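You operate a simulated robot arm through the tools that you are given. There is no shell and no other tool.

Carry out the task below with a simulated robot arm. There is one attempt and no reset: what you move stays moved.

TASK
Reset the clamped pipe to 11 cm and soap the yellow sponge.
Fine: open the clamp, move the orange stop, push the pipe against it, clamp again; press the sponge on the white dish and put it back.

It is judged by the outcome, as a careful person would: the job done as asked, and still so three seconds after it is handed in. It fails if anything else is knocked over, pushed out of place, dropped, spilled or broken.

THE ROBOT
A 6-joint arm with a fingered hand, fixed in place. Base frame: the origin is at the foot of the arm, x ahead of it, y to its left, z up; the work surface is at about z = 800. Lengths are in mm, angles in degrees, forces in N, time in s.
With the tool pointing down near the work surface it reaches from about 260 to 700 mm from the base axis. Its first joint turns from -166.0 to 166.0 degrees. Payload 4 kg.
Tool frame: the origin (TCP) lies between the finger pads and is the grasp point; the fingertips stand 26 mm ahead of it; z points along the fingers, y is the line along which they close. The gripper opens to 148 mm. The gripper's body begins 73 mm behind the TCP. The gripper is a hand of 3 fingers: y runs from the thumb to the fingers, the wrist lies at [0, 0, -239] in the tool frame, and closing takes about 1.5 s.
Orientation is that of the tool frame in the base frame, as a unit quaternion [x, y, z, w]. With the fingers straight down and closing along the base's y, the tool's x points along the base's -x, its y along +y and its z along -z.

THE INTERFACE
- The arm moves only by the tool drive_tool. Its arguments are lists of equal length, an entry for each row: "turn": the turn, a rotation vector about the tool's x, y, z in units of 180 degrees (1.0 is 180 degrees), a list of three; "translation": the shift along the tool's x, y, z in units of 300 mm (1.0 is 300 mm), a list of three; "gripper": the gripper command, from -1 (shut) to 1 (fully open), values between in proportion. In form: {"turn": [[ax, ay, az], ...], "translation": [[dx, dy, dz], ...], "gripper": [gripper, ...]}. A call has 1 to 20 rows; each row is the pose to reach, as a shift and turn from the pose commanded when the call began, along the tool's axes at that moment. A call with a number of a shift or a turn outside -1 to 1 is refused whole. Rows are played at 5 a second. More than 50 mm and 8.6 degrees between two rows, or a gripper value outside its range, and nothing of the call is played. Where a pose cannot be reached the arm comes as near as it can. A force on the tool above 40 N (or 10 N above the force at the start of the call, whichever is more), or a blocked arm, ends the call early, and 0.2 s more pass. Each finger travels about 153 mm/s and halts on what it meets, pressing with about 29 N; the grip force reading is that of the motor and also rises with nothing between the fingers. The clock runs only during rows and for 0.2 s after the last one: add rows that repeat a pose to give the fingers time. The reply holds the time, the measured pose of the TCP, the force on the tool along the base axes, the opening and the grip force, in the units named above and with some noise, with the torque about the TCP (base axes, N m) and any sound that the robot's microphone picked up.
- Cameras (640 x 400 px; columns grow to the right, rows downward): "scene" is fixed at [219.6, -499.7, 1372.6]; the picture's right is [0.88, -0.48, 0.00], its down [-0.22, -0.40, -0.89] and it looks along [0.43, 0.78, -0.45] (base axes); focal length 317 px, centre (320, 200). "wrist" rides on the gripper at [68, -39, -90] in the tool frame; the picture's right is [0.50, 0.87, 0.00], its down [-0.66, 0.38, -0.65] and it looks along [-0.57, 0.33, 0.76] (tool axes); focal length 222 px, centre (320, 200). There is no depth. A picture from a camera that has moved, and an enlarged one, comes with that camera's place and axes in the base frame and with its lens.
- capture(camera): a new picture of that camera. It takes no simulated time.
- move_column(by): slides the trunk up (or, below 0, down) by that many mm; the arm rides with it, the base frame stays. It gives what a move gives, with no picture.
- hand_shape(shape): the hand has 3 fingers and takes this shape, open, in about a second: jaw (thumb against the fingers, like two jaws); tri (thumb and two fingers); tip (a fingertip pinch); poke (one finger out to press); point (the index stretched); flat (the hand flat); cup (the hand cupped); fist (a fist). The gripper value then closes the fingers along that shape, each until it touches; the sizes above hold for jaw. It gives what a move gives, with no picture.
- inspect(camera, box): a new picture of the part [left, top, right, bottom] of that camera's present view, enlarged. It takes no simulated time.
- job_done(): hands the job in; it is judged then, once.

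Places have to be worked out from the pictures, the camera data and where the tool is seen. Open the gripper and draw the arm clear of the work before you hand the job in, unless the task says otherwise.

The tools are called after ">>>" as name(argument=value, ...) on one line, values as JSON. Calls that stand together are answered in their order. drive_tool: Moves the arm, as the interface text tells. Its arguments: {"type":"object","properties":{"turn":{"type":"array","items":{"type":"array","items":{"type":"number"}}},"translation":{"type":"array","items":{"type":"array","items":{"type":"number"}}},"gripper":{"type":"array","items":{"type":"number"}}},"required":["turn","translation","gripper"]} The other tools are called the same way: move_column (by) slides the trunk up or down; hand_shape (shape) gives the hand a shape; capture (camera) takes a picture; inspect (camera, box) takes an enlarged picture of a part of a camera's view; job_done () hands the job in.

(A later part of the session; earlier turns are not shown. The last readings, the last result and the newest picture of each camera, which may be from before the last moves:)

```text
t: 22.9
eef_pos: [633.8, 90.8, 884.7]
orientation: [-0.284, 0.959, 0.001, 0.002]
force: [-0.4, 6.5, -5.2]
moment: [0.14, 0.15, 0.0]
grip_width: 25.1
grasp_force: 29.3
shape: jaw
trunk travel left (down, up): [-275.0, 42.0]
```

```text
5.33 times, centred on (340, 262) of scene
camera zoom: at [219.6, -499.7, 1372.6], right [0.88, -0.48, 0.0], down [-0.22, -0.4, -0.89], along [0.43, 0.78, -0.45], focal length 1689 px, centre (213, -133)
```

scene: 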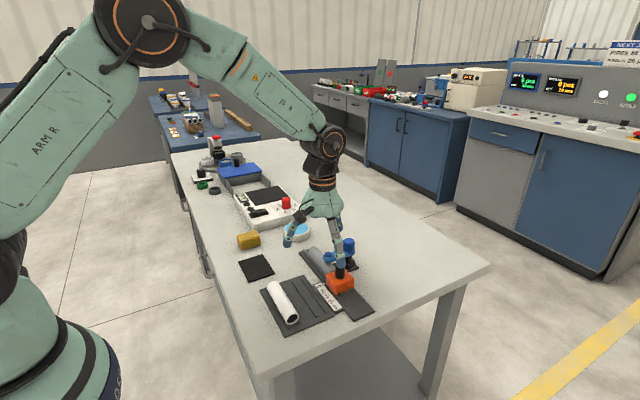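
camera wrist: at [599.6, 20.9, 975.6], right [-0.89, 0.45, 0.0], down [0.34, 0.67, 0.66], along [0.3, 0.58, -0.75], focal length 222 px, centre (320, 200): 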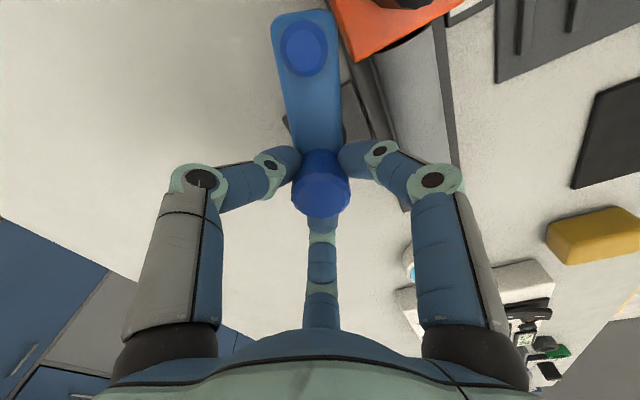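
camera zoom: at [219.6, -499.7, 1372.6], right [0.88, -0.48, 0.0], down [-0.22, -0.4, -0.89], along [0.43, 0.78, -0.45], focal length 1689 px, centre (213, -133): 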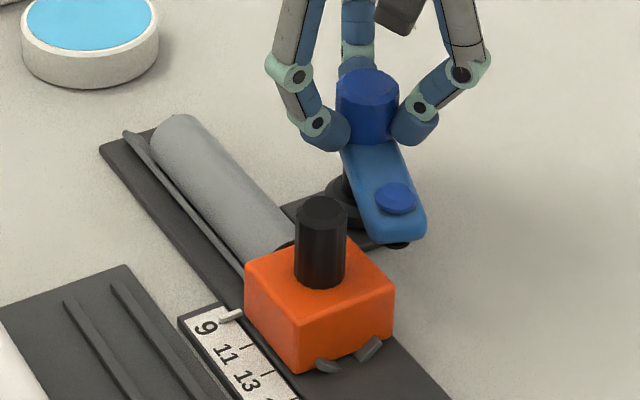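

About 72° open and past the stop. I'll swing a further 16° so the arm is well clear of the stop's knob.

>>> drive_tool(turn=[[0, 0, -0.022], [0, 0, -0.044], [0, 0, -0.067], [0, 0, -0.089], [0, 0, -0.089]], translation=[[0, 0, 0], [0, 0, 0], [0, 0, 0], [0, 0, 0], [0, 0, 0]], gripper=[-1, -1, -1, -1, -1])

>>> inspect(camera="scene", box=[315, 225, 365, 300])

```text
t: 24.1
eef_pos: [634.7, 90.2, 884.5]
orientation: [-0.414, 0.91, 0.001, 0.002]
force: [-2.8, 7.3, -7.0]
moment: [0.11, 0.17, 0.0]
grip_width: 25.1
grasp_force: 29.2
shape: jaw
trunk travel left (down, up): [-275.0, 42.0]
```

```text
5.33 times, centred on (340, 262) of scene
camera zoom: at [219.6, -499.7, 1372.6], right [0.88, -0.48, 0.0], down [-0.22, -0.4, -0.89], along [0.43, 0.78, -0.45], focal length 1689 px, centre (213, -133)
```

zoom: 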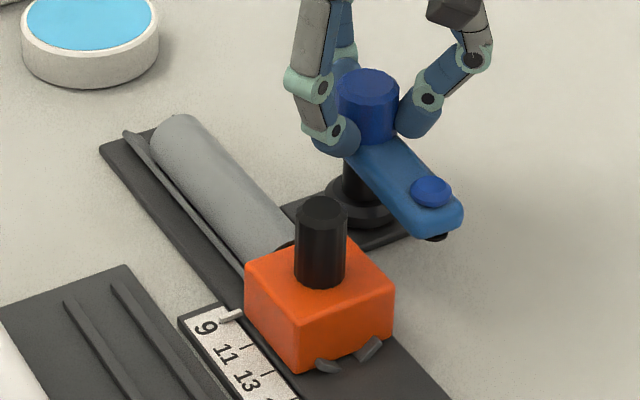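

The arm is now about 88° open, well clear. I'll release the handle and rise.

>>> drive_tool(turn=[[0, 0, 0], [0, 0, 0], [0, 0, 0], [0, 0, 0], [0, 0, 0], [0, 0, 0]], translation=[[0, 0, 0], [0, 0, 0], [0, 0, 0], [0, 0, -0.1], [0, 0, -0.2], [0, 0, -0.3]], gripper=[-0.4, -0.1, 0.1, 0.1, 0.1, 0.1])

>>> capture(camera="wrist")

>>> inspect(camera="scene", box=[290, 210, 380, 320])

```text
t: 25.5
eef_pos: [633.5, 88.5, 975.7]
orientation: [-0.413, 0.911, 0.001, 0.003]
force: [0.6, -0.2, -0.8]
moment: [0.03, -0.02, 0.02]
grip_width: 80.6
grasp_force: 0.1
shape: jaw
trunk travel left (down, up): [-275.0, 42.0]
```

```text
taken
camera wrist: at [619.6, 12.1, 1066.0], right [-0.98, 0.19, 0.0], down [0.14, 0.74, 0.66], along [0.13, 0.64, -0.75], focal length 222 px, centre (320, 200)
```

wrist: 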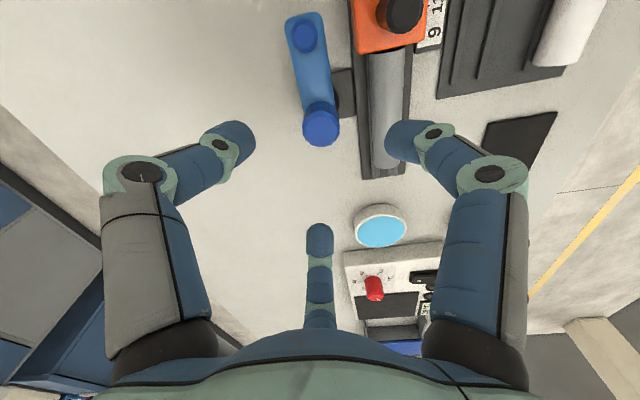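

```text
3.64 times, centred on (335, 265) of scene
camera zoom: at [219.6, -499.7, 1372.6], right [0.88, -0.48, 0.0], down [-0.22, -0.4, -0.89], along [0.43, 0.78, -0.45], focal length 1152 px, centre (266, -36)
```

zoom: 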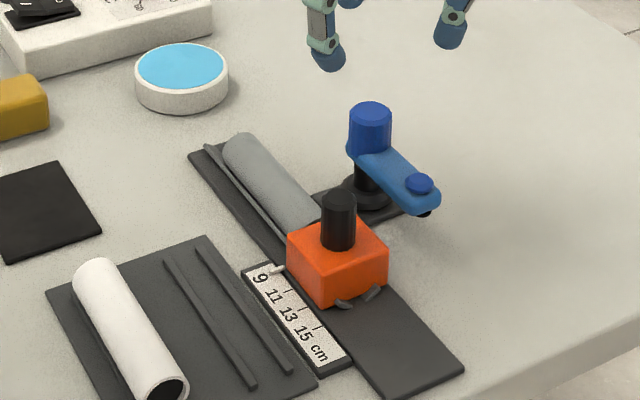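

The clamp stays open. Next I'll go above the stop's knob at about (565, 28), turning the tool back to the nominal yaw so the wrist camera can see the ruler.

>>> drive_tool(turn=[[0, 0, 0.045], [0, 0, 0.09], [0, 0, 0.136], [0, 0, 0.181], [0, 0, 0.226], [0, 0, 0.271], [0, 0, 0.271]], translation=[[0.05, 0.006, 0.014], [0.1, 0.013, 0.029], [0.151, 0.02, 0.043], [0.201, 0.026, 0.058], [0.252, 0.032, 0.072], [0.302, 0.039, 0.087], [0.302, 0.039, 0.087]], gripper=[0.1, 0.1, 0.1, 0.1, 0.1, 0.1, 0.1])

>>> capture(camera="wrist")

```text
t: 27.1
eef_pos: [564.3, 29.4, 948.8]
orientation: [0.0, 1.0, 0.002, 0.002]
force: [0.1, 0.3, 0.4]
moment: [0.01, 0.03, 0.03]
grip_width: 80.8
grasp_force: 0.0
shape: jaw
trunk travel left (down, up): [-275.0, 42.0]
```

```text
taken
camera wrist: at [498.3, -10.3, 1039.3], right [-0.5, 0.87, 0.0], down [0.65, 0.38, 0.66], along [0.57, 0.33, -0.75], focal length 222 px, centre (320, 200)
```

wrist: 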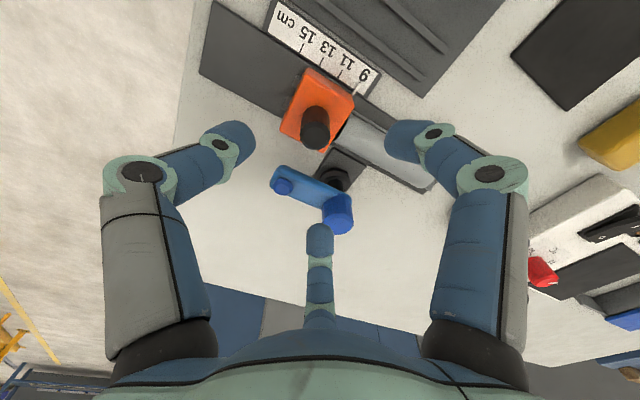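

The knob appears nearly centred below the TCP. I'll enlarge to refine its location and read the pointer against the ruler.

>>> inspect(camera="wrist", box=[250, 0, 410, 160])

```text
2.50 times, centred on (330, 80) of wrist
camera zoom: at [498.3, -10.3, 1039.3], right [-0.5, 0.87, 0.0], down [0.65, 0.38, 0.66], along [0.57, 0.33, -0.75], focal length 555 px, centre (295, 500)
```

zoom: 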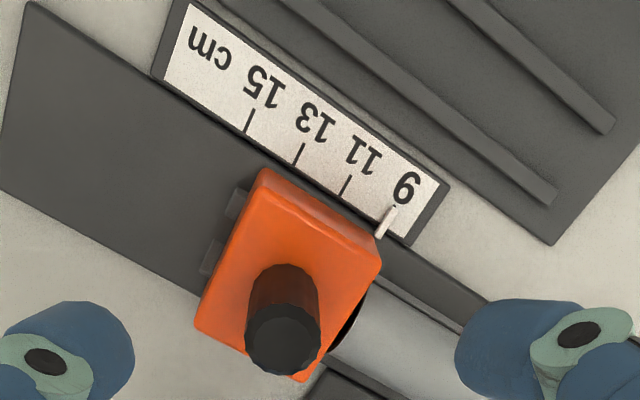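

The knob's axis is at about (566, 25) and the pointer is on the 9 tick. There is a small gap between the pipe and the stop. I'll descend around the knob with a narrower opening.

>>> drive_tool(turn=[[0, 0, 0], [0, 0, 0], [0, 0, 0], [0, 0, 0], [0, 0, 0]], translation=[[-0.006, -0.015, 0.0], [-0.006, -0.015, 0.09], [-0.006, -0.015, 0.18], [-0.006, -0.015, 0.269], [-0.006, -0.015, 0.269]], gripper=[-0.15, -0.15, -0.15, -0.15, -0.15])

>>> capture(camera="wrist")

>>> inspect(camera="scene", box=[305, 225, 375, 310])

```text
t: 28.3
eef_pos: [566.8, 23.5, 868.1]
orientation: [-0.002, 1.0, 0.003, 0.002]
force: [-1.4, -0.1, 0.7]
moment: [0.06, -0.05, 0.01]
grip_width: 63.0
grasp_force: 0.0
shape: jaw
trunk travel left (down, up): [-275.0, 42.0]
```

```text
taken
camera wrist: at [501.1, -15.0, 958.4], right [-0.5, 0.86, 0.0], down [0.65, 0.38, 0.66], along [0.57, 0.33, -0.75], focal length 222 px, centre (320, 200)
```

wrist: 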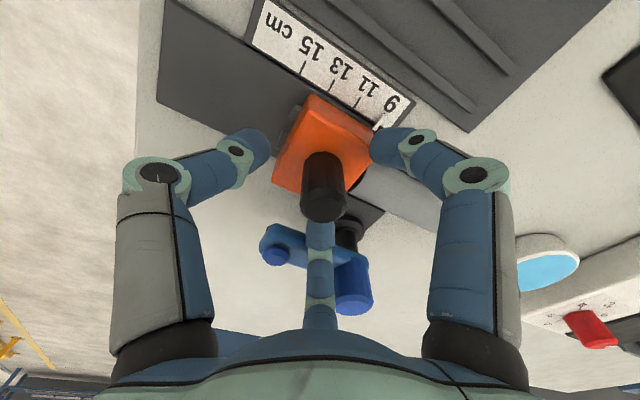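

```text
4.71 times, centred on (340, 268) of scene
camera zoom: at [219.6, -499.7, 1372.6], right [0.88, -0.48, 0.0], down [-0.22, -0.4, -0.89], along [0.43, 0.78, -0.45], focal length 1490 px, centre (226, -118)
```

zoom: 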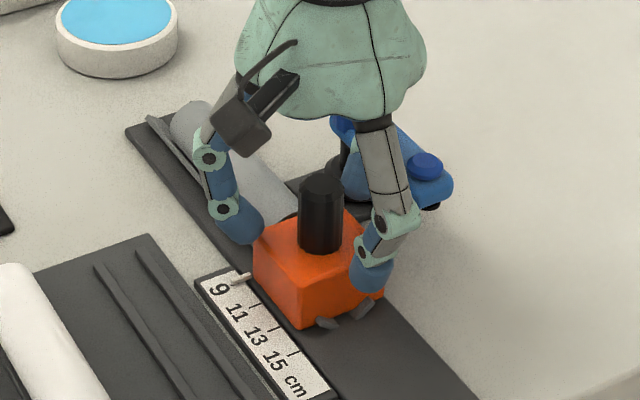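

The knob is centred between the fingers, with no contact forces. I'll close on it.

>>> drive_tool(turn=[[0, 0, 0], [0, 0, 0], [0, 0, 0], [0, 0, 0], [0, 0, 0]], translation=[[0, 0, 0], [0, 0, 0], [0, 0, 0], [0, 0, 0], [0, 0, 0]], gripper=[-0.4, -0.6, -0.8, -1, -1])

>>> inspect(camera="wrist", box=[220, 0, 460, 240])

>>> inspect(camera="scene", box=[305, 225, 375, 310])

```text
t: 29.5
eef_pos: [566.7, 24.8, 868.1]
orientation: [-0.002, 1.0, 0.002, 0.002]
force: [0.4, 0.0, -3.9]
moment: [-0.03, 0.03, 0.01]
grip_width: 16.7
grasp_force: 29.1
shape: jaw
trunk travel left (down, up): [-275.0, 42.0]
```

```text
1.67 times, centred on (340, 120) of wrist
camera zoom: at [501.3, -15.0, 958.3], right [-0.5, 0.86, 0.0], down [0.65, 0.38, 0.66], along [0.57, 0.33, -0.75], focal length 370 px, centre (287, 333)
```

zoom: 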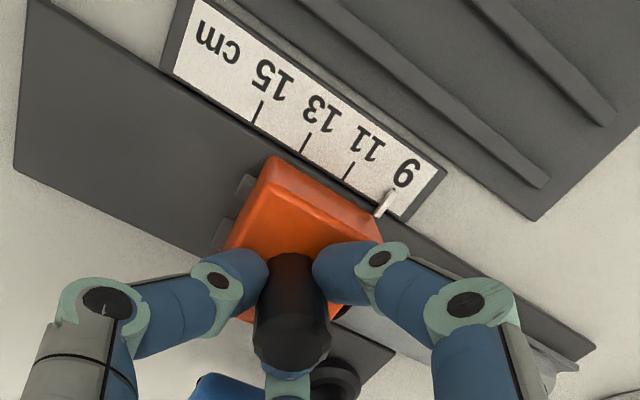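

```text
4.71 times, centred on (340, 268) of scene
camera zoom: at [219.6, -499.7, 1372.6], right [0.88, -0.48, 0.0], down [-0.22, -0.4, -0.89], along [0.43, 0.78, -0.45], focal length 1490 px, centre (226, -118)
```

zoom: 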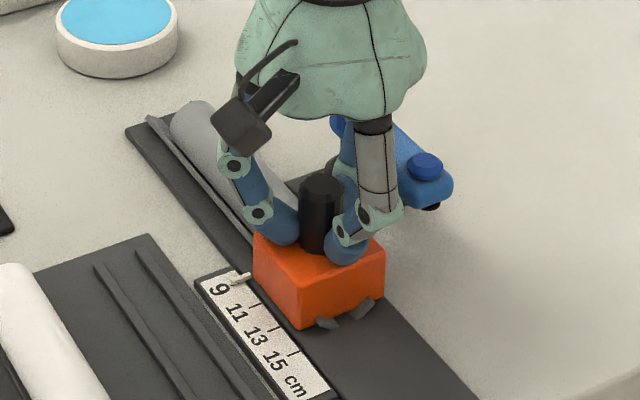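

The knob is gripped at about 17 mm. I'll try a 5 mm slide toward -y and read the resistance.

>>> drive_tool(turn=[[0, 0, 0], [0, 0, 0], [0, 0, 0]], translation=[[0, -0.008, 0], [0, -0.0167, 0], [0, -0.0167, 0]], gripper=[-1, -1, -1])

>>> inspect(camera="wrist", box=[220, 0, 460, 240])

>>> inspect(camera="scene", box=[305, 225, 375, 310])

```text
t: 30.3
eef_pos: [567.1, 19.6, 867.6]
orientation: [-0.002, 1.0, 0.002, 0.0]
force: [-1.0, 2.7, -6.0]
moment: [0.04, 0.03, 0.03]
grip_width: 16.2
grasp_force: 28.8
shape: jaw
trunk travel left (down, up): [-275.0, 42.0]
```

```text
1.67 times, centred on (340, 120) of wrist
camera zoom: at [501.4, -19.8, 958.4], right [-0.5, 0.86, 0.0], down [0.65, 0.38, 0.66], along [0.57, 0.33, -0.75], focal length 370 px, centre (287, 333)
```

zoom: 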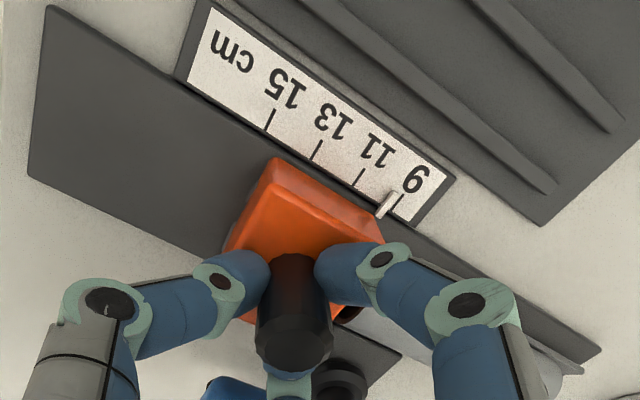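

```text
4.71 times, centred on (340, 268) of scene
camera zoom: at [219.6, -499.7, 1372.6], right [0.88, -0.48, 0.0], down [-0.22, -0.4, -0.89], along [0.43, 0.78, -0.45], focal length 1490 px, centre (226, -118)
```

zoom: 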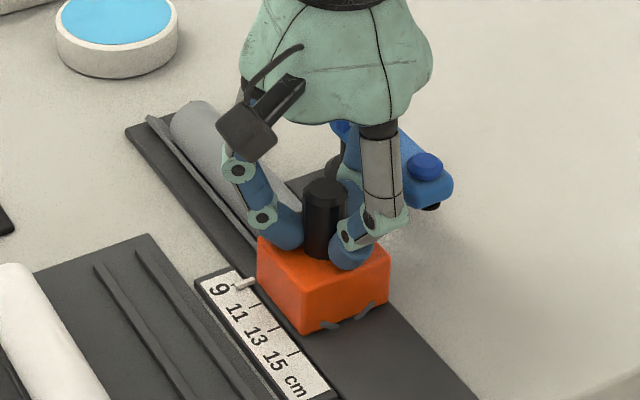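

The stop slides easily at under 3 N. I'll slide another 15 mm toward the 11 tick, then verify without parallax.

>>> drive_tool(turn=[[0, 0, 0], [0, 0, 0], [0, 0, 0], [0, 0, 0]], translation=[[0, -0.017, 0], [0, -0.034, 0], [0, -0.05, 0], [0, -0.05, 0]], gripper=[-1, -1, -1, -1])

>>> inspect(camera="wrist", box=[220, 0, 460, 240])

>>> inspect(camera="scene", box=[310, 265, 360, 315])

```text
t: 31.3
eef_pos: [568.3, 4.4, 868.3]
orientation: [-0.002, 1.0, 0.002, 0.001]
force: [0.3, -1.8, -7.9]
moment: [-0.04, 0.05, 0.02]
grip_width: 16.3
grasp_force: 29.2
shape: jaw
trunk travel left (down, up): [-275.0, 42.0]
```

```text
1.67 times, centred on (340, 120) of wrist
camera zoom: at [501.4, -34.8, 958.6], right [-0.5, 0.86, 0.0], down [0.65, 0.38, 0.66], along [0.57, 0.33, -0.75], focal length 370 px, centre (287, 333)
```

zoom: 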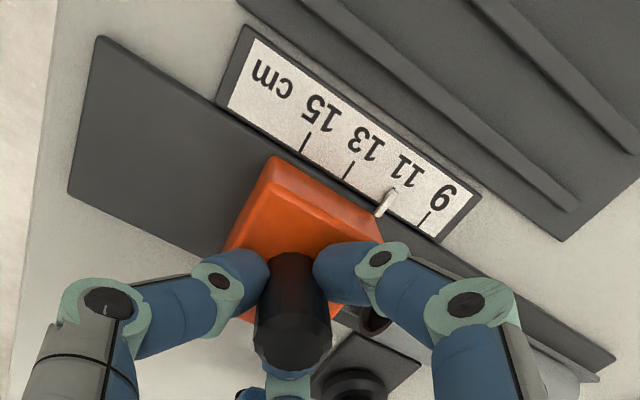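

```text
8.00 times, centred on (335, 290) of scene
camera zoom: at [219.6, -499.7, 1372.6], right [0.88, -0.48, 0.0], down [-0.22, -0.4, -0.89], along [0.43, 0.78, -0.45], focal length 2533 px, centre (200, -520)
```

zoom: 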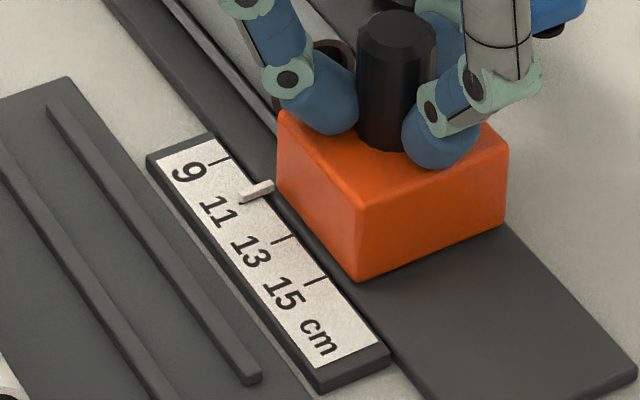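

The pointer is now close to 11. I'll release the knob, rise, and place the camera at the pointer's y with its central column parallel to x, so there is no parallax along the ruler.

>>> drive_tool(turn=[[0, 0, 0], [0, 0, 0], [0, 0, 0], [0, 0, 0], [0, 0, 0], [0, 0, 0.042], [0, 0, 0.083], [0, 0, 0.125], [0, 0, 0.167], [0, 0, 0.167]], translation=[[0, 0, 0], [0, 0, 0], [0, 0, 0], [0, 0, -0.09], [0, 0, -0.179], [0.01, 0.02, -0.179], [0.019, 0.04, -0.179], [0.029, 0.061, -0.179], [0.038, 0.081, -0.179], [0.038, 0.081, -0.179]], gripper=[-0.6, -0.3, -0.1, -0.1, -0.1, 0, 0.1, 0.1, 0.1, 0.1])

>>> capture(camera="wrist")

>>> inspect(camera="wrist", box=[220, 0, 420, 125])

```text
t: 33.5
eef_pos: [556.5, 30.1, 922.6]
orientation: [0.26, 0.966, 0.003, 0.001]
force: [-0.3, -0.1, -0.4]
moment: [0.0, 0.02, -0.03]
grip_width: 80.8
grasp_force: 0.1
shape: jaw
trunk travel left (down, up): [-275.0, 42.0]
```

```text
taken
camera wrist: at [479.0, 29.1, 1012.8], right [0.0, 1.0, 0.0], down [0.75, 0.0, 0.66], along [0.66, 0.0, -0.75], focal length 222 px, centre (320, 200)
```

wrist: 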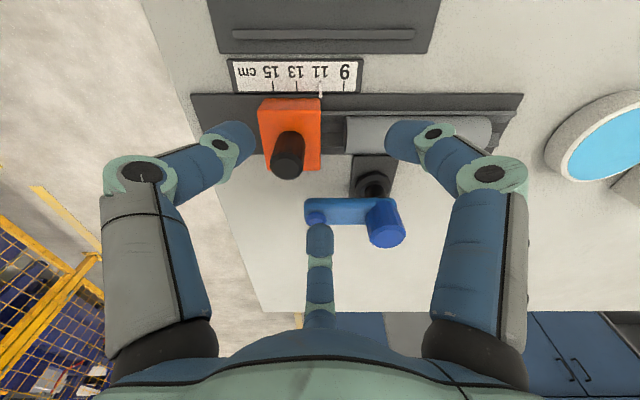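

```text
3.20 times, centred on (320, 62) of wrist
camera zoom: at [479.0, 29.1, 1012.8], right [0.0, 1.0, 0.0], down [0.75, 0.0, 0.66], along [0.66, 0.0, -0.75], focal length 711 px, centre (320, 640)
```

zoom: 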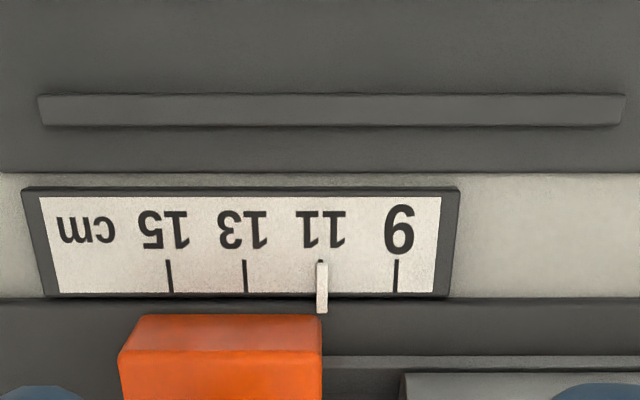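

The pointer is on the 11 tick to within about 0.2 mm with no parallax. The pipe spans y≈51–179, so it must move about 22 mm toward -y. I'll rise and try the "poke" shape for pushing it.

>>> drive_tool(turn=[[0, 0, 0], [0, 0, 0], [0, 0, 0], [0, 0, 0], [0, 0, 0]], translation=[[0, 0, -0.13], [0, 0.12, -0.25], [0, 0.25, -0.25], [0, 0.38, -0.25], [0, 0.5, -0.25]], gripper=[0.1, 0.1, 0.1, 0.1, 0.1])

>>> hand_shape(shape="poke")

>>> capture(camera="wrist")

>>> inspect(camera="scene", box=[250, 130, 410, 270])

```text
refused: row 2 steps farther than a row can; nothing moved
```

```text
t: 34.4
eef_pos: [555.5, 29.5, 922.8]
orientation: [0.258, 0.966, 0.001, 0.001]
force: [0.4, 0.2, -0.1]
moment: [-0.02, -0.03, -0.01]
grip_width: 0.2
grasp_force: 0.0
shape: poke
trunk travel left (down, up): [-275.0, 42.0]
```

```text
taken
camera wrist: at [479.0, 29.0, 1012.8], right [0.0, 1.0, 0.0], down [0.75, 0.0, 0.66], along [0.66, 0.0, -0.75], focal length 222 px, centre (320, 200)
```

wrist: 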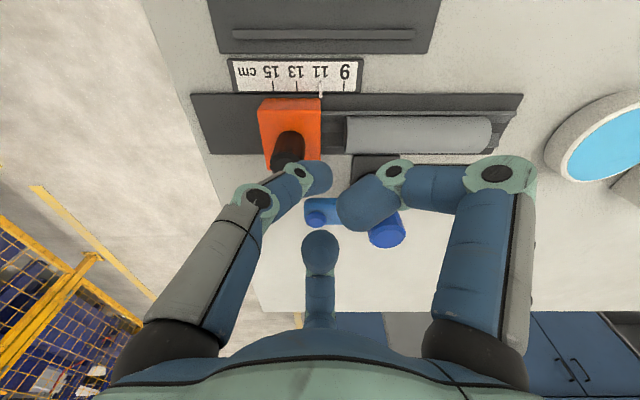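

```text
2.86 times, centred on (330, 200) of scene
camera zoom: at [219.6, -499.7, 1372.6], right [0.88, -0.48, 0.0], down [-0.22, -0.4, -0.89], along [0.43, 0.78, -0.45], focal length 905 px, centre (291, 200)
```

zoom: 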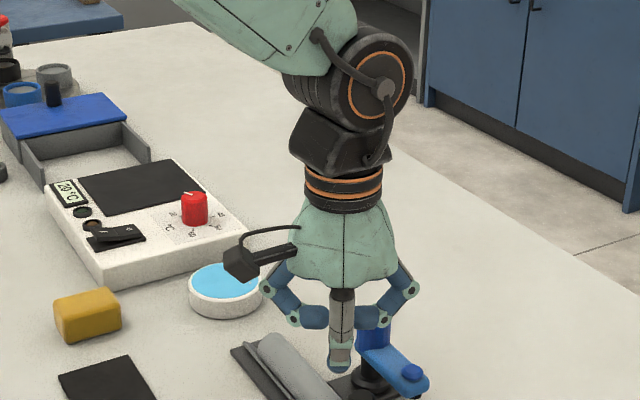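

The move was refused for a step slightly too long, but the hand changed shape safely in place: the thumb points down near the tool axis. I'll move up and toward the pipe's far end, then check the "flat" shape too.

>>> drive_tool(turn=[[0, 0, 0], [0, 0, 0], [0, 0, 0], [0, 0, 0], [0, 0, 0]], translation=[[0, 0, -0.13], [0, 0.1, -0.23], [0, 0.24, -0.25], [0, 0.38, -0.25], [0, 0.5, -0.25]], gripper=[1, 1, 1, 1, 1])

>>> hand_shape(shape="flat")

>>> capture(camera="wrist")

>>> inspect(camera="scene", box=[250, 130, 410, 270])

```text
t: 35.6
eef_pos: [630.5, 159.5, 997.4]
orientation: [0.258, 0.966, 0.002, 0.001]
force: [-1.1, -0.1, 0.3]
moment: [-0.04, 0.02, 0.0]
grip_width: 0.0
grasp_force: 0.0
shape: poke
trunk travel left (down, up): [-275.0, 42.0]
```

```text
t: 36.5
eef_pos: [630.3, 157.7, 998.4]
orientation: [0.258, 0.966, 0.002, 0.002]
force: [0.3, 0.3, 0.6]
moment: [0.0, 0.0, -0.02]
grip_width: 0.0
grasp_force: 0.0
shape: flat
trunk travel left (down, up): [-275.0, 42.0]
```

```text
taken
camera wrist: at [553.7, 158.0, 1088.5], right [0.0, 1.0, 0.0], down [0.75, 0.0, 0.66], along [0.66, 0.0, -0.75], focal length 222 px, centre (320, 200)
```

wrist: 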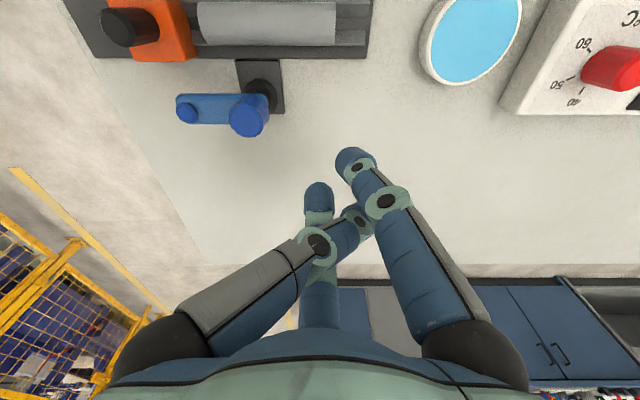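

```text
2.86 times, centred on (330, 200) of scene
camera zoom: at [219.6, -499.7, 1372.6], right [0.88, -0.48, 0.0], down [-0.22, -0.4, -0.89], along [0.43, 0.78, -0.45], focal length 905 px, centre (291, 200)
```

zoom: 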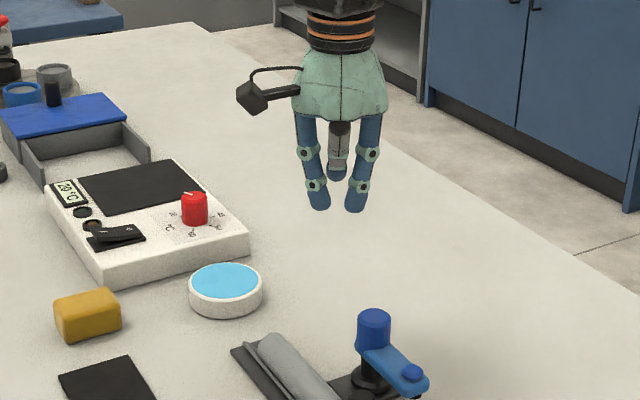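

"Flat" gives two straight prongs about 33 mm apart with the thumb folded above, which suits pushing a hollow pipe end without entering it. I'll look closely at the pipe's far end and the rail before approaching.

>>> inspect(camera="wrist", box=[180, 0, 400, 140])

>>> inspect(camera="scene", box=[295, 235, 355, 290])

```text
2.86 times, centred on (290, 70) of wrist
camera zoom: at [553.7, 158.0, 1088.5], right [0.0, 1.0, 0.0], down [0.75, 0.0, 0.66], along [0.66, 0.0, -0.75], focal length 635 px, centre (406, 571)
```

zoom: 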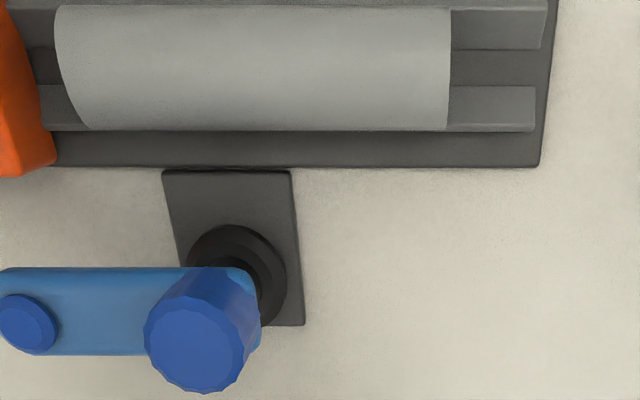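

```text
7.27 times, centred on (325, 262) of scene
camera zoom: at [219.6, -499.7, 1372.6], right [0.88, -0.48, 0.0], down [-0.22, -0.4, -0.89], along [0.43, 0.78, -0.45], focal length 2303 px, centre (284, -254)
```

zoom: 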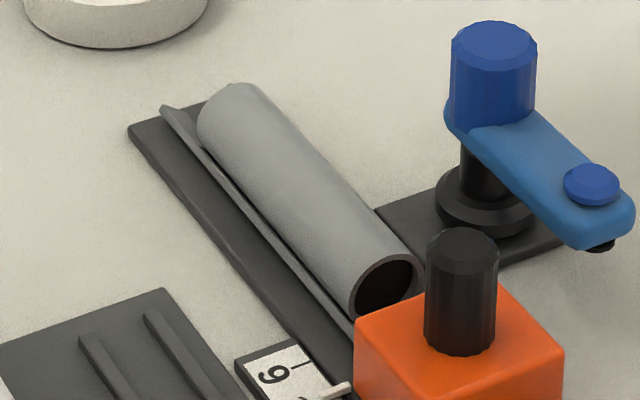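

The pipe's outer diameter is about 29 mm with a thin wall, resting on V ridges, and its far end is near y≈172. I'll turn back to nominal yaw and go above the free end of the rail at about (569, 205).

>>> drive_tool(turn=[[0, 0, -0.042], [0, 0, -0.084], [0, 0, -0.126], [0, 0, -0.167], [0, 0, -0.167]], translation=[[0.064, 0.009, 0.05], [0.128, 0.017, 0.1], [0.192, 0.026, 0.15], [0.256, 0.034, 0.2], [0.256, 0.034, 0.2]], gripper=[1, 1, 1, 1, 1])

>>> capture(camera="wrist")

>>> inspect(camera="scene", box=[260, 170, 380, 290])

```text
t: 37.7
eef_pos: [568.3, 206.4, 937.4]
orientation: [-0.001, 1.0, 0.002, 0.001]
force: [-0.8, 1.2, -0.3]
moment: [0.02, -0.04, -0.02]
grip_width: 0.2
grasp_force: 0.1
shape: flat
trunk travel left (down, up): [-275.0, 42.0]
```

```text
taken
camera wrist: at [503.0, 166.4, 1027.9], right [-0.5, 0.86, 0.0], down [0.65, 0.38, 0.66], along [0.57, 0.33, -0.75], focal length 222 px, centre (320, 200)
```

wrist: 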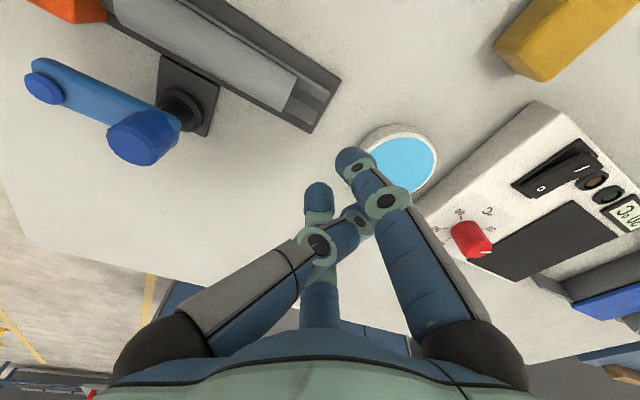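

```text
3.33 times, centred on (320, 230) of scene
camera zoom: at [219.6, -499.7, 1372.6], right [0.88, -0.48, 0.0], down [-0.22, -0.4, -0.89], along [0.43, 0.78, -0.45], focal length 1056 px, centre (320, 100)
```

zoom: 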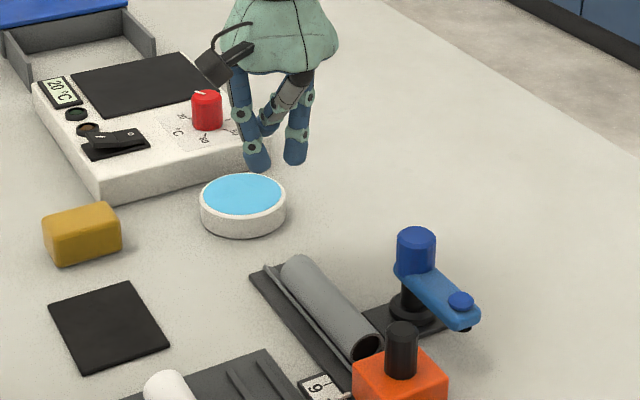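

The prong tips project about 33–36 mm ahead of the TCP, as estimated. I'll descend to TCP z≈860 just beyond the pipe's end.

>>> drive_tool(turn=[[0, 0, 0], [0, 0, 0], [0, 0, 0], [0, 0, 0]], translation=[[-0.003, 0, 0.09], [-0.003, 0, 0.18], [-0.003, 0, 0.257], [-0.003, 0, 0.257]], gripper=[1, 1, 1, 1])

>>> capture(camera="wrist")

>>> inspect(camera="scene", box=[280, 200, 360, 290])

```text
t: 38.7
eef_pos: [570.4, 207.4, 860.1]
orientation: [-0.002, 1.0, 0.001, 0.002]
force: [0.5, -1.2, -0.5]
moment: [0.0, 0.02, 0.0]
grip_width: 0.0
grasp_force: 0.0
shape: flat
trunk travel left (down, up): [-275.0, 42.0]
```

```text
taken
camera wrist: at [504.3, 167.6, 950.4], right [-0.5, 0.86, 0.0], down [0.65, 0.38, 0.66], along [0.57, 0.33, -0.75], focal length 222 px, centre (320, 200)
```

wrist: 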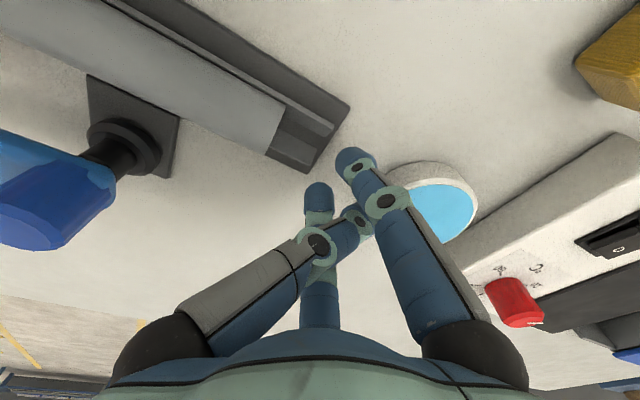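

```text
4.44 times, centred on (320, 245) of scene
camera zoom: at [219.6, -499.7, 1372.6], right [0.88, -0.48, 0.0], down [-0.22, -0.4, -0.89], along [0.43, 0.78, -0.45], focal length 1407 px, centre (320, 0)
```

zoom: 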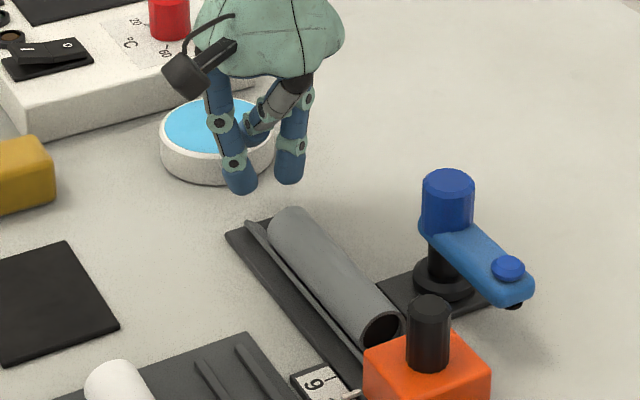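

The prongs are aligned with the pipe's end and no forces show. I'll approach in -y until just before contact.

>>> drive_tool(turn=[[0, 0, 0], [0, 0, 0], [0, 0, 0], [0, 0, 0]], translation=[[0.004, -0.03, 0], [0.004, -0.06, 0], [0.004, -0.09, 0], [0.004, -0.09, 0]], gripper=[1, 1, 1, 1])

>>> inspect(camera="wrist", box=[200, 60, 420, 230])

>>> inspect(camera="scene", box=[290, 220, 350, 290])

```text
t: 39.7
eef_pos: [570.7, 179.2, 859.5]
orientation: [-0.001, 1.0, 0.002, 0.002]
force: [0.8, 0.0, 0.8]
moment: [-0.03, -0.01, 0.0]
grip_width: 0.0
grasp_force: 0.0
shape: flat
trunk travel left (down, up): [-275.0, 42.0]
```

```text
2.35 times, centred on (310, 145) of wrist
camera zoom: at [503.3, 140.1, 950.9], right [-0.5, 0.86, 0.0], down [0.65, 0.38, 0.66], along [0.57, 0.33, -0.75], focal length 523 px, centre (344, 329)
```

zoom: 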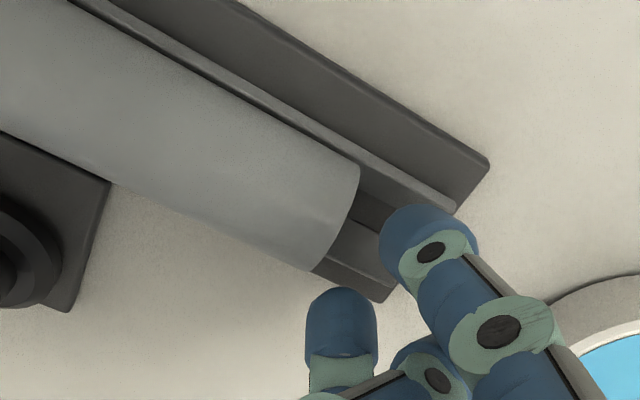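

```text
5.71 times, centred on (320, 255) of scene
camera zoom: at [219.6, -499.7, 1372.6], right [0.88, -0.48, 0.0], down [-0.22, -0.4, -0.89], along [0.43, 0.78, -0.45], focal length 1810 px, centre (320, -114)
```

zoom: 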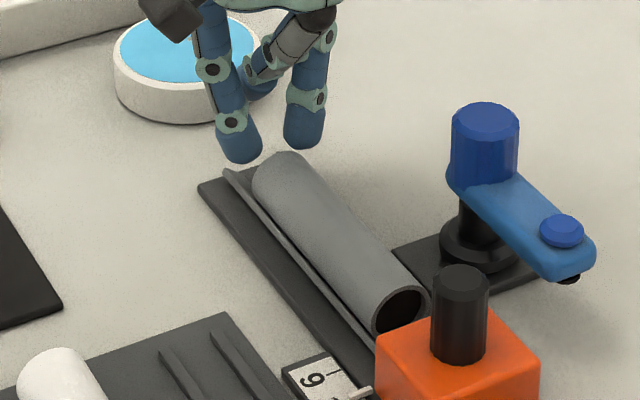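

The tips are about 5–8 mm short of the pipe's end and laterally straddle its wall. I'll advance slowly 8 mm and watch the force.

>>> drive_tool(turn=[[0, 0, 0], [0, 0, 0], [0, 0, 0], [0, 0, 0], [0, 0, 0]], translation=[[0.004, -0.007, 0], [0.007, -0.014, 0], [0.007, -0.02, 0], [0.007, -0.0267, 0], [0.007, -0.0267, 0]], gripper=[1, 1, 1, 1, 1])

>>> inspect(camera="wrist", box=[200, 60, 420, 230])

>>> inspect(camera="scene", box=[290, 220, 350, 290])

```text
t: 40.9
eef_pos: [567.2, 171.3, 860.9]
orientation: [-0.002, 1.0, 0.002, 0.002]
force: [0.3, -0.4, -0.1]
moment: [-0.02, -0.02, -0.03]
grip_width: 0.3
grasp_force: 0.0
shape: flat
trunk travel left (down, up): [-275.0, 42.0]
```

```text
2.35 times, centred on (310, 145) of wrist
camera zoom: at [500.9, 132.3, 950.8], right [-0.5, 0.86, 0.0], down [0.65, 0.38, 0.66], along [0.57, 0.33, -0.75], focal length 523 px, centre (344, 329)
```

zoom: 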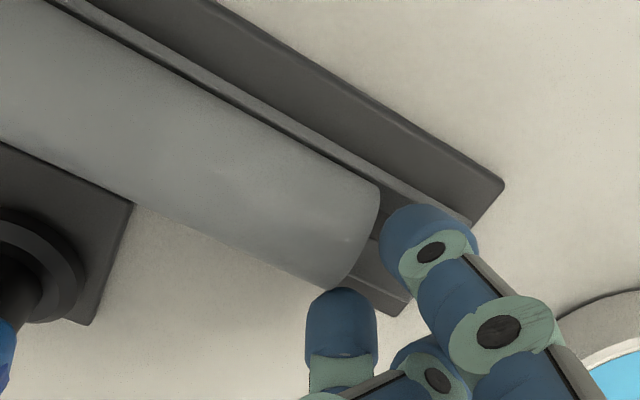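

```text
5.71 times, centred on (320, 255) of scene
camera zoom: at [219.6, -499.7, 1372.6], right [0.88, -0.48, 0.0], down [-0.22, -0.4, -0.89], along [0.43, 0.78, -0.45], focal length 1810 px, centre (320, -114)
```

zoom: 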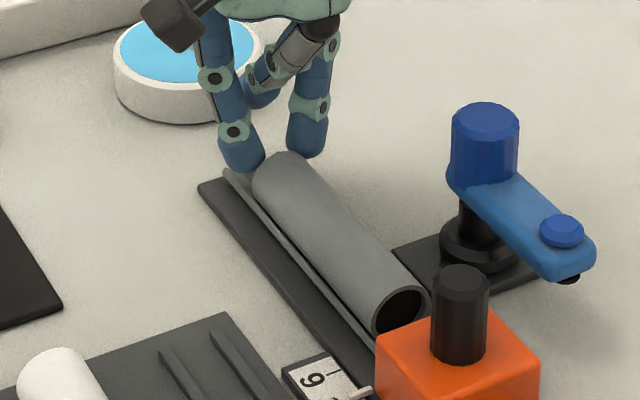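

Almost touching. I'll continue 10 mm slowly.

>>> drive_tool(turn=[[0, 0, 0], [0, 0, 0], [0, 0, 0], [0, 0, 0], [0, 0, 0], [0, 0, 0]], translation=[[0, -0.007, 0], [0, -0.014, 0], [0, -0.02, 0], [0, -0.0267, 0], [0, -0.0333, 0], [0, -0.0333, 0]], gripper=[1, 1, 1, 1, 1, 1])

>>> inspect(camera="wrist", box=[200, 60, 420, 230])

>>> inspect(camera="scene", box=[290, 220, 350, 290])

```text
t: 42.3
eef_pos: [565.9, 160.6, 860.1]
orientation: [-0.001, 1.0, 0.002, 0.002]
force: [0.0, 0.2, -1.1]
moment: [0.04, -0.02, -0.01]
grip_width: 0.0
grasp_force: 0.0
shape: flat
trunk travel left (down, up): [-275.0, 42.0]
```

```text
2.35 times, centred on (310, 145) of wrist
camera zoom: at [500.5, 121.7, 950.4], right [-0.5, 0.86, 0.0], down [0.65, 0.38, 0.66], along [0.57, 0.33, -0.75], focal length 523 px, centre (344, 329)
```

zoom: 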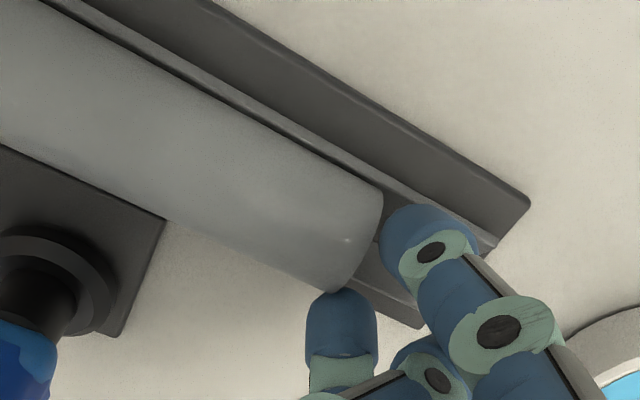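

```text
5.71 times, centred on (320, 255) of scene
camera zoom: at [219.6, -499.7, 1372.6], right [0.88, -0.48, 0.0], down [-0.22, -0.4, -0.89], along [0.43, 0.78, -0.45], focal length 1810 px, centre (320, -114)
```

zoom: 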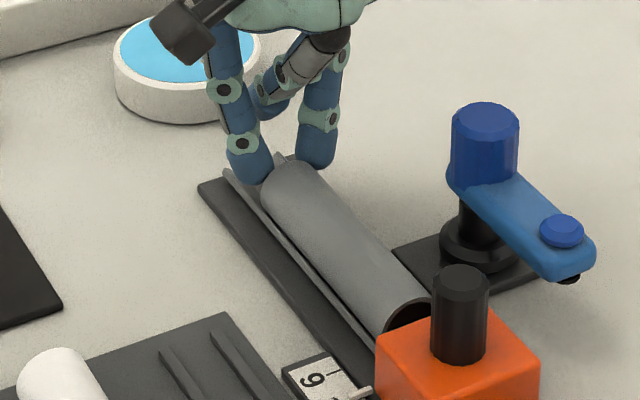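

The pipe is sliding with almost no force; contact began around TCP y≈169.5, so it has moved about 9 mm. I'll push another 8 mm slowly and check the remaining gap.

>>> drive_tool(turn=[[0, 0, 0], [0, 0, 0], [0, 0, 0], [0, 0, 0], [0, 0, 0]], translation=[[0, -0.007, 0], [0, -0.014, 0], [0, -0.02, 0], [0, -0.0267, 0], [0, -0.0267, 0]], gripper=[1, 1, 1, 1, 1])

>>> capture(camera="wrist")

>>> inspect(camera="scene", box=[290, 220, 350, 290])

```text
t: 43.5
eef_pos: [567.1, 153.9, 860.6]
orientation: [-0.002, 1.0, 0.001, 0.001]
force: [0.1, 0.4, 1.0]
moment: [-0.01, -0.01, 0.0]
grip_width: 0.0
grasp_force: 0.0
shape: flat
trunk travel left (down, up): [-275.0, 42.0]
```

```text
taken
camera wrist: at [500.7, 113.9, 951.0], right [-0.5, 0.86, 0.0], down [0.65, 0.38, 0.66], along [0.57, 0.33, -0.75], focal length 222 px, centre (320, 200)
```

wrist: 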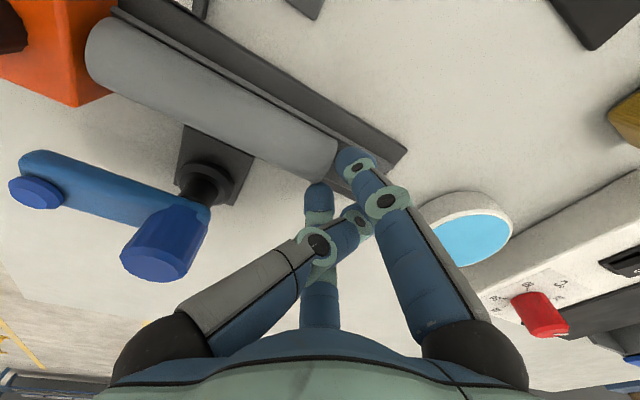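

```text
5.71 times, centred on (320, 255) of scene
camera zoom: at [219.6, -499.7, 1372.6], right [0.88, -0.48, 0.0], down [-0.22, -0.4, -0.89], along [0.43, 0.78, -0.45], focal length 1810 px, centre (320, -114)
```

zoom: 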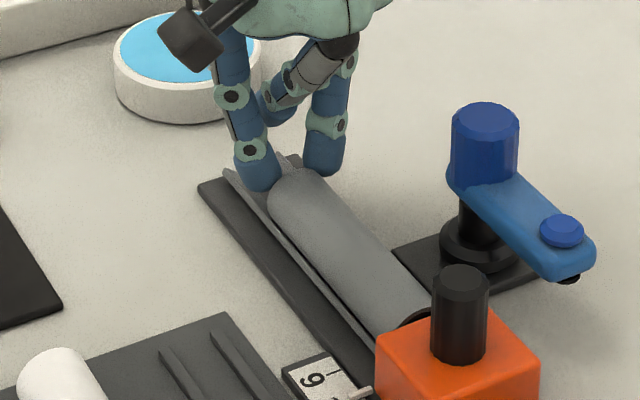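

The wrist view now shows the stop and the pipe's near end; I'll zoom in on the gap.

>>> inspect(camera="wrist", box=[0, 0, 200, 125])

>>> inspect(camera="scene", box=[325, 258, 350, 280])

```text
3.20 times, centred on (100, 62) of wrist
camera zoom: at [500.7, 113.9, 951.0], right [-0.5, 0.86, 0.0], down [0.65, 0.38, 0.66], along [0.57, 0.33, -0.75], focal length 711 px, centre (1024, 640)
```

zoom: 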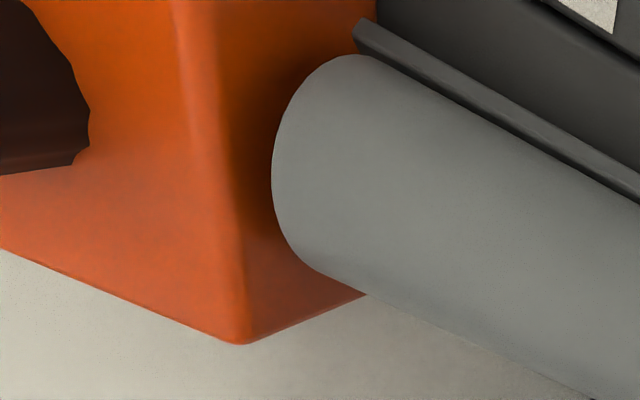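

```text
16.00 times, centred on (338, 269) of scene
camera zoom: at [219.6, -499.7, 1372.6], right [0.88, -0.48, 0.0], down [-0.22, -0.4, -0.89], along [0.43, 0.78, -0.45], focal length 5067 px, centre (40, -904)
```

zoom: 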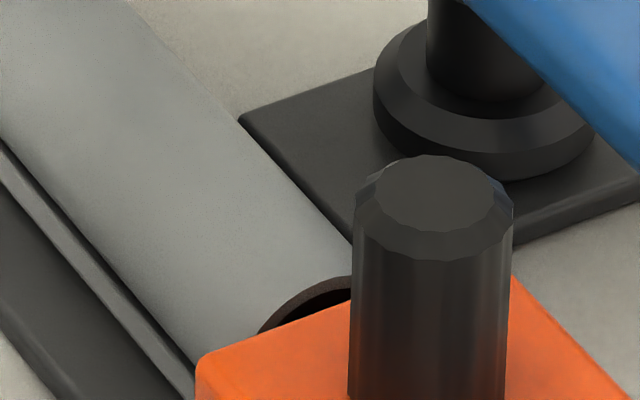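

A gap of roughly 5–7 mm remains. I'll push 3 mm more and look again.

>>> drive_tool(turn=[[0, 0, 0], [0, 0, 0], [0, 0, 0]], translation=[[0, -0.005, 0], [0, -0.01, 0], [0, -0.01, 0]], gripper=[1, 1, 1])

>>> inspect(camera="scene", box=[325, 258, 350, 280])

>>> inspect(camera="wrist", box=[0, 0, 200, 125])

```text
t: 44.3
eef_pos: [566.9, 149.0, 861.0]
orientation: [-0.002, 1.0, 0.001, 0.002]
force: [0.3, -0.2, -0.1]
moment: [0.02, 0.03, 0.01]
grip_width: 0.0
grasp_force: 0.1
shape: flat
trunk travel left (down, up): [-275.0, 42.0]
```

```text
16.00 times, centred on (338, 269) of scene
camera zoom: at [219.6, -499.7, 1372.6], right [0.88, -0.48, 0.0], down [-0.22, -0.4, -0.89], along [0.43, 0.78, -0.45], focal length 5067 px, centre (40, -904)
```

zoom: 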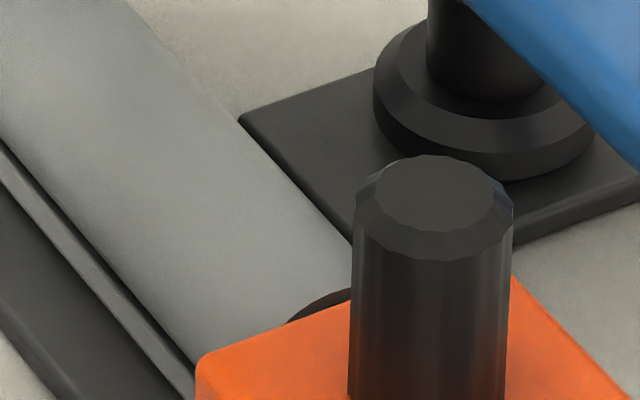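

```text
3.20 times, centred on (100, 62) of wrist
camera zoom: at [500.7, 110.6, 951.1], right [-0.5, 0.86, 0.0], down [0.65, 0.38, 0.66], along [0.57, 0.33, -0.75], focal length 711 px, centre (1024, 640)
```

zoom: 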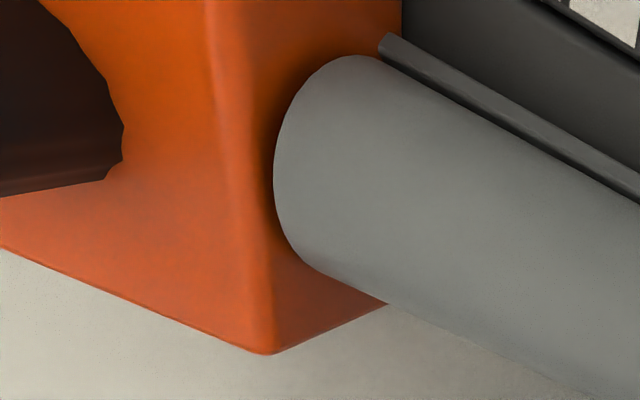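

Roughly 3.5 mm of gap remains. I'll push 2.4 mm more and check.

>>> drive_tool(turn=[[0, 0, 0], [0, 0, 0], [0, 0, 0]], translation=[[0, -0.004, 0], [0, -0.008, 0], [0, -0.008, 0]], gripper=[1, 1, 1])

>>> inspect(camera="scene", box=[325, 258, 350, 280])

>>> inspect(camera="wrist", box=[0, 0, 200, 125])

```text
t: 45.1
eef_pos: [567.9, 147.3, 860.4]
orientation: [-0.001, 1.0, 0.002, 0.002]
force: [-0.3, 0.2, 0.3]
moment: [0.0, -0.03, 0.0]
grip_width: 0.1
grasp_force: 0.0
shape: flat
trunk travel left (down, up): [-275.0, 42.0]
```

```text
16.00 times, centred on (338, 269) of scene
camera zoom: at [219.6, -499.7, 1372.6], right [0.88, -0.48, 0.0], down [-0.22, -0.4, -0.89], along [0.43, 0.78, -0.45], focal length 5067 px, centre (40, -904)
```

zoom: 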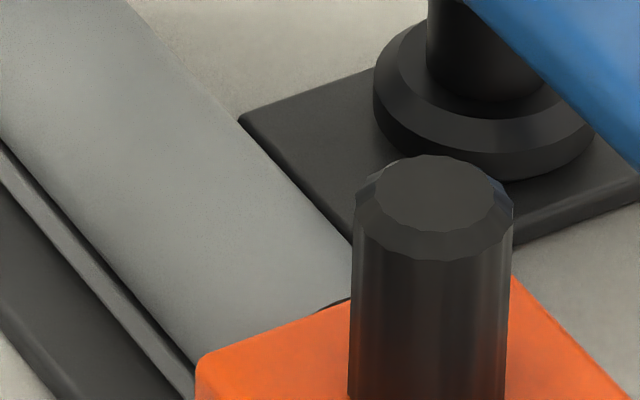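

```text
3.20 times, centred on (100, 62) of wrist
camera zoom: at [500.8, 108.5, 951.0], right [-0.5, 0.86, 0.0], down [0.65, 0.38, 0.66], along [0.57, 0.33, -0.75], focal length 711 px, centre (1024, 640)
```

zoom: 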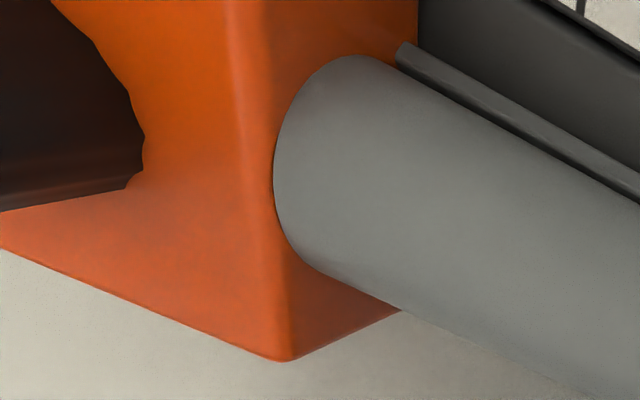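

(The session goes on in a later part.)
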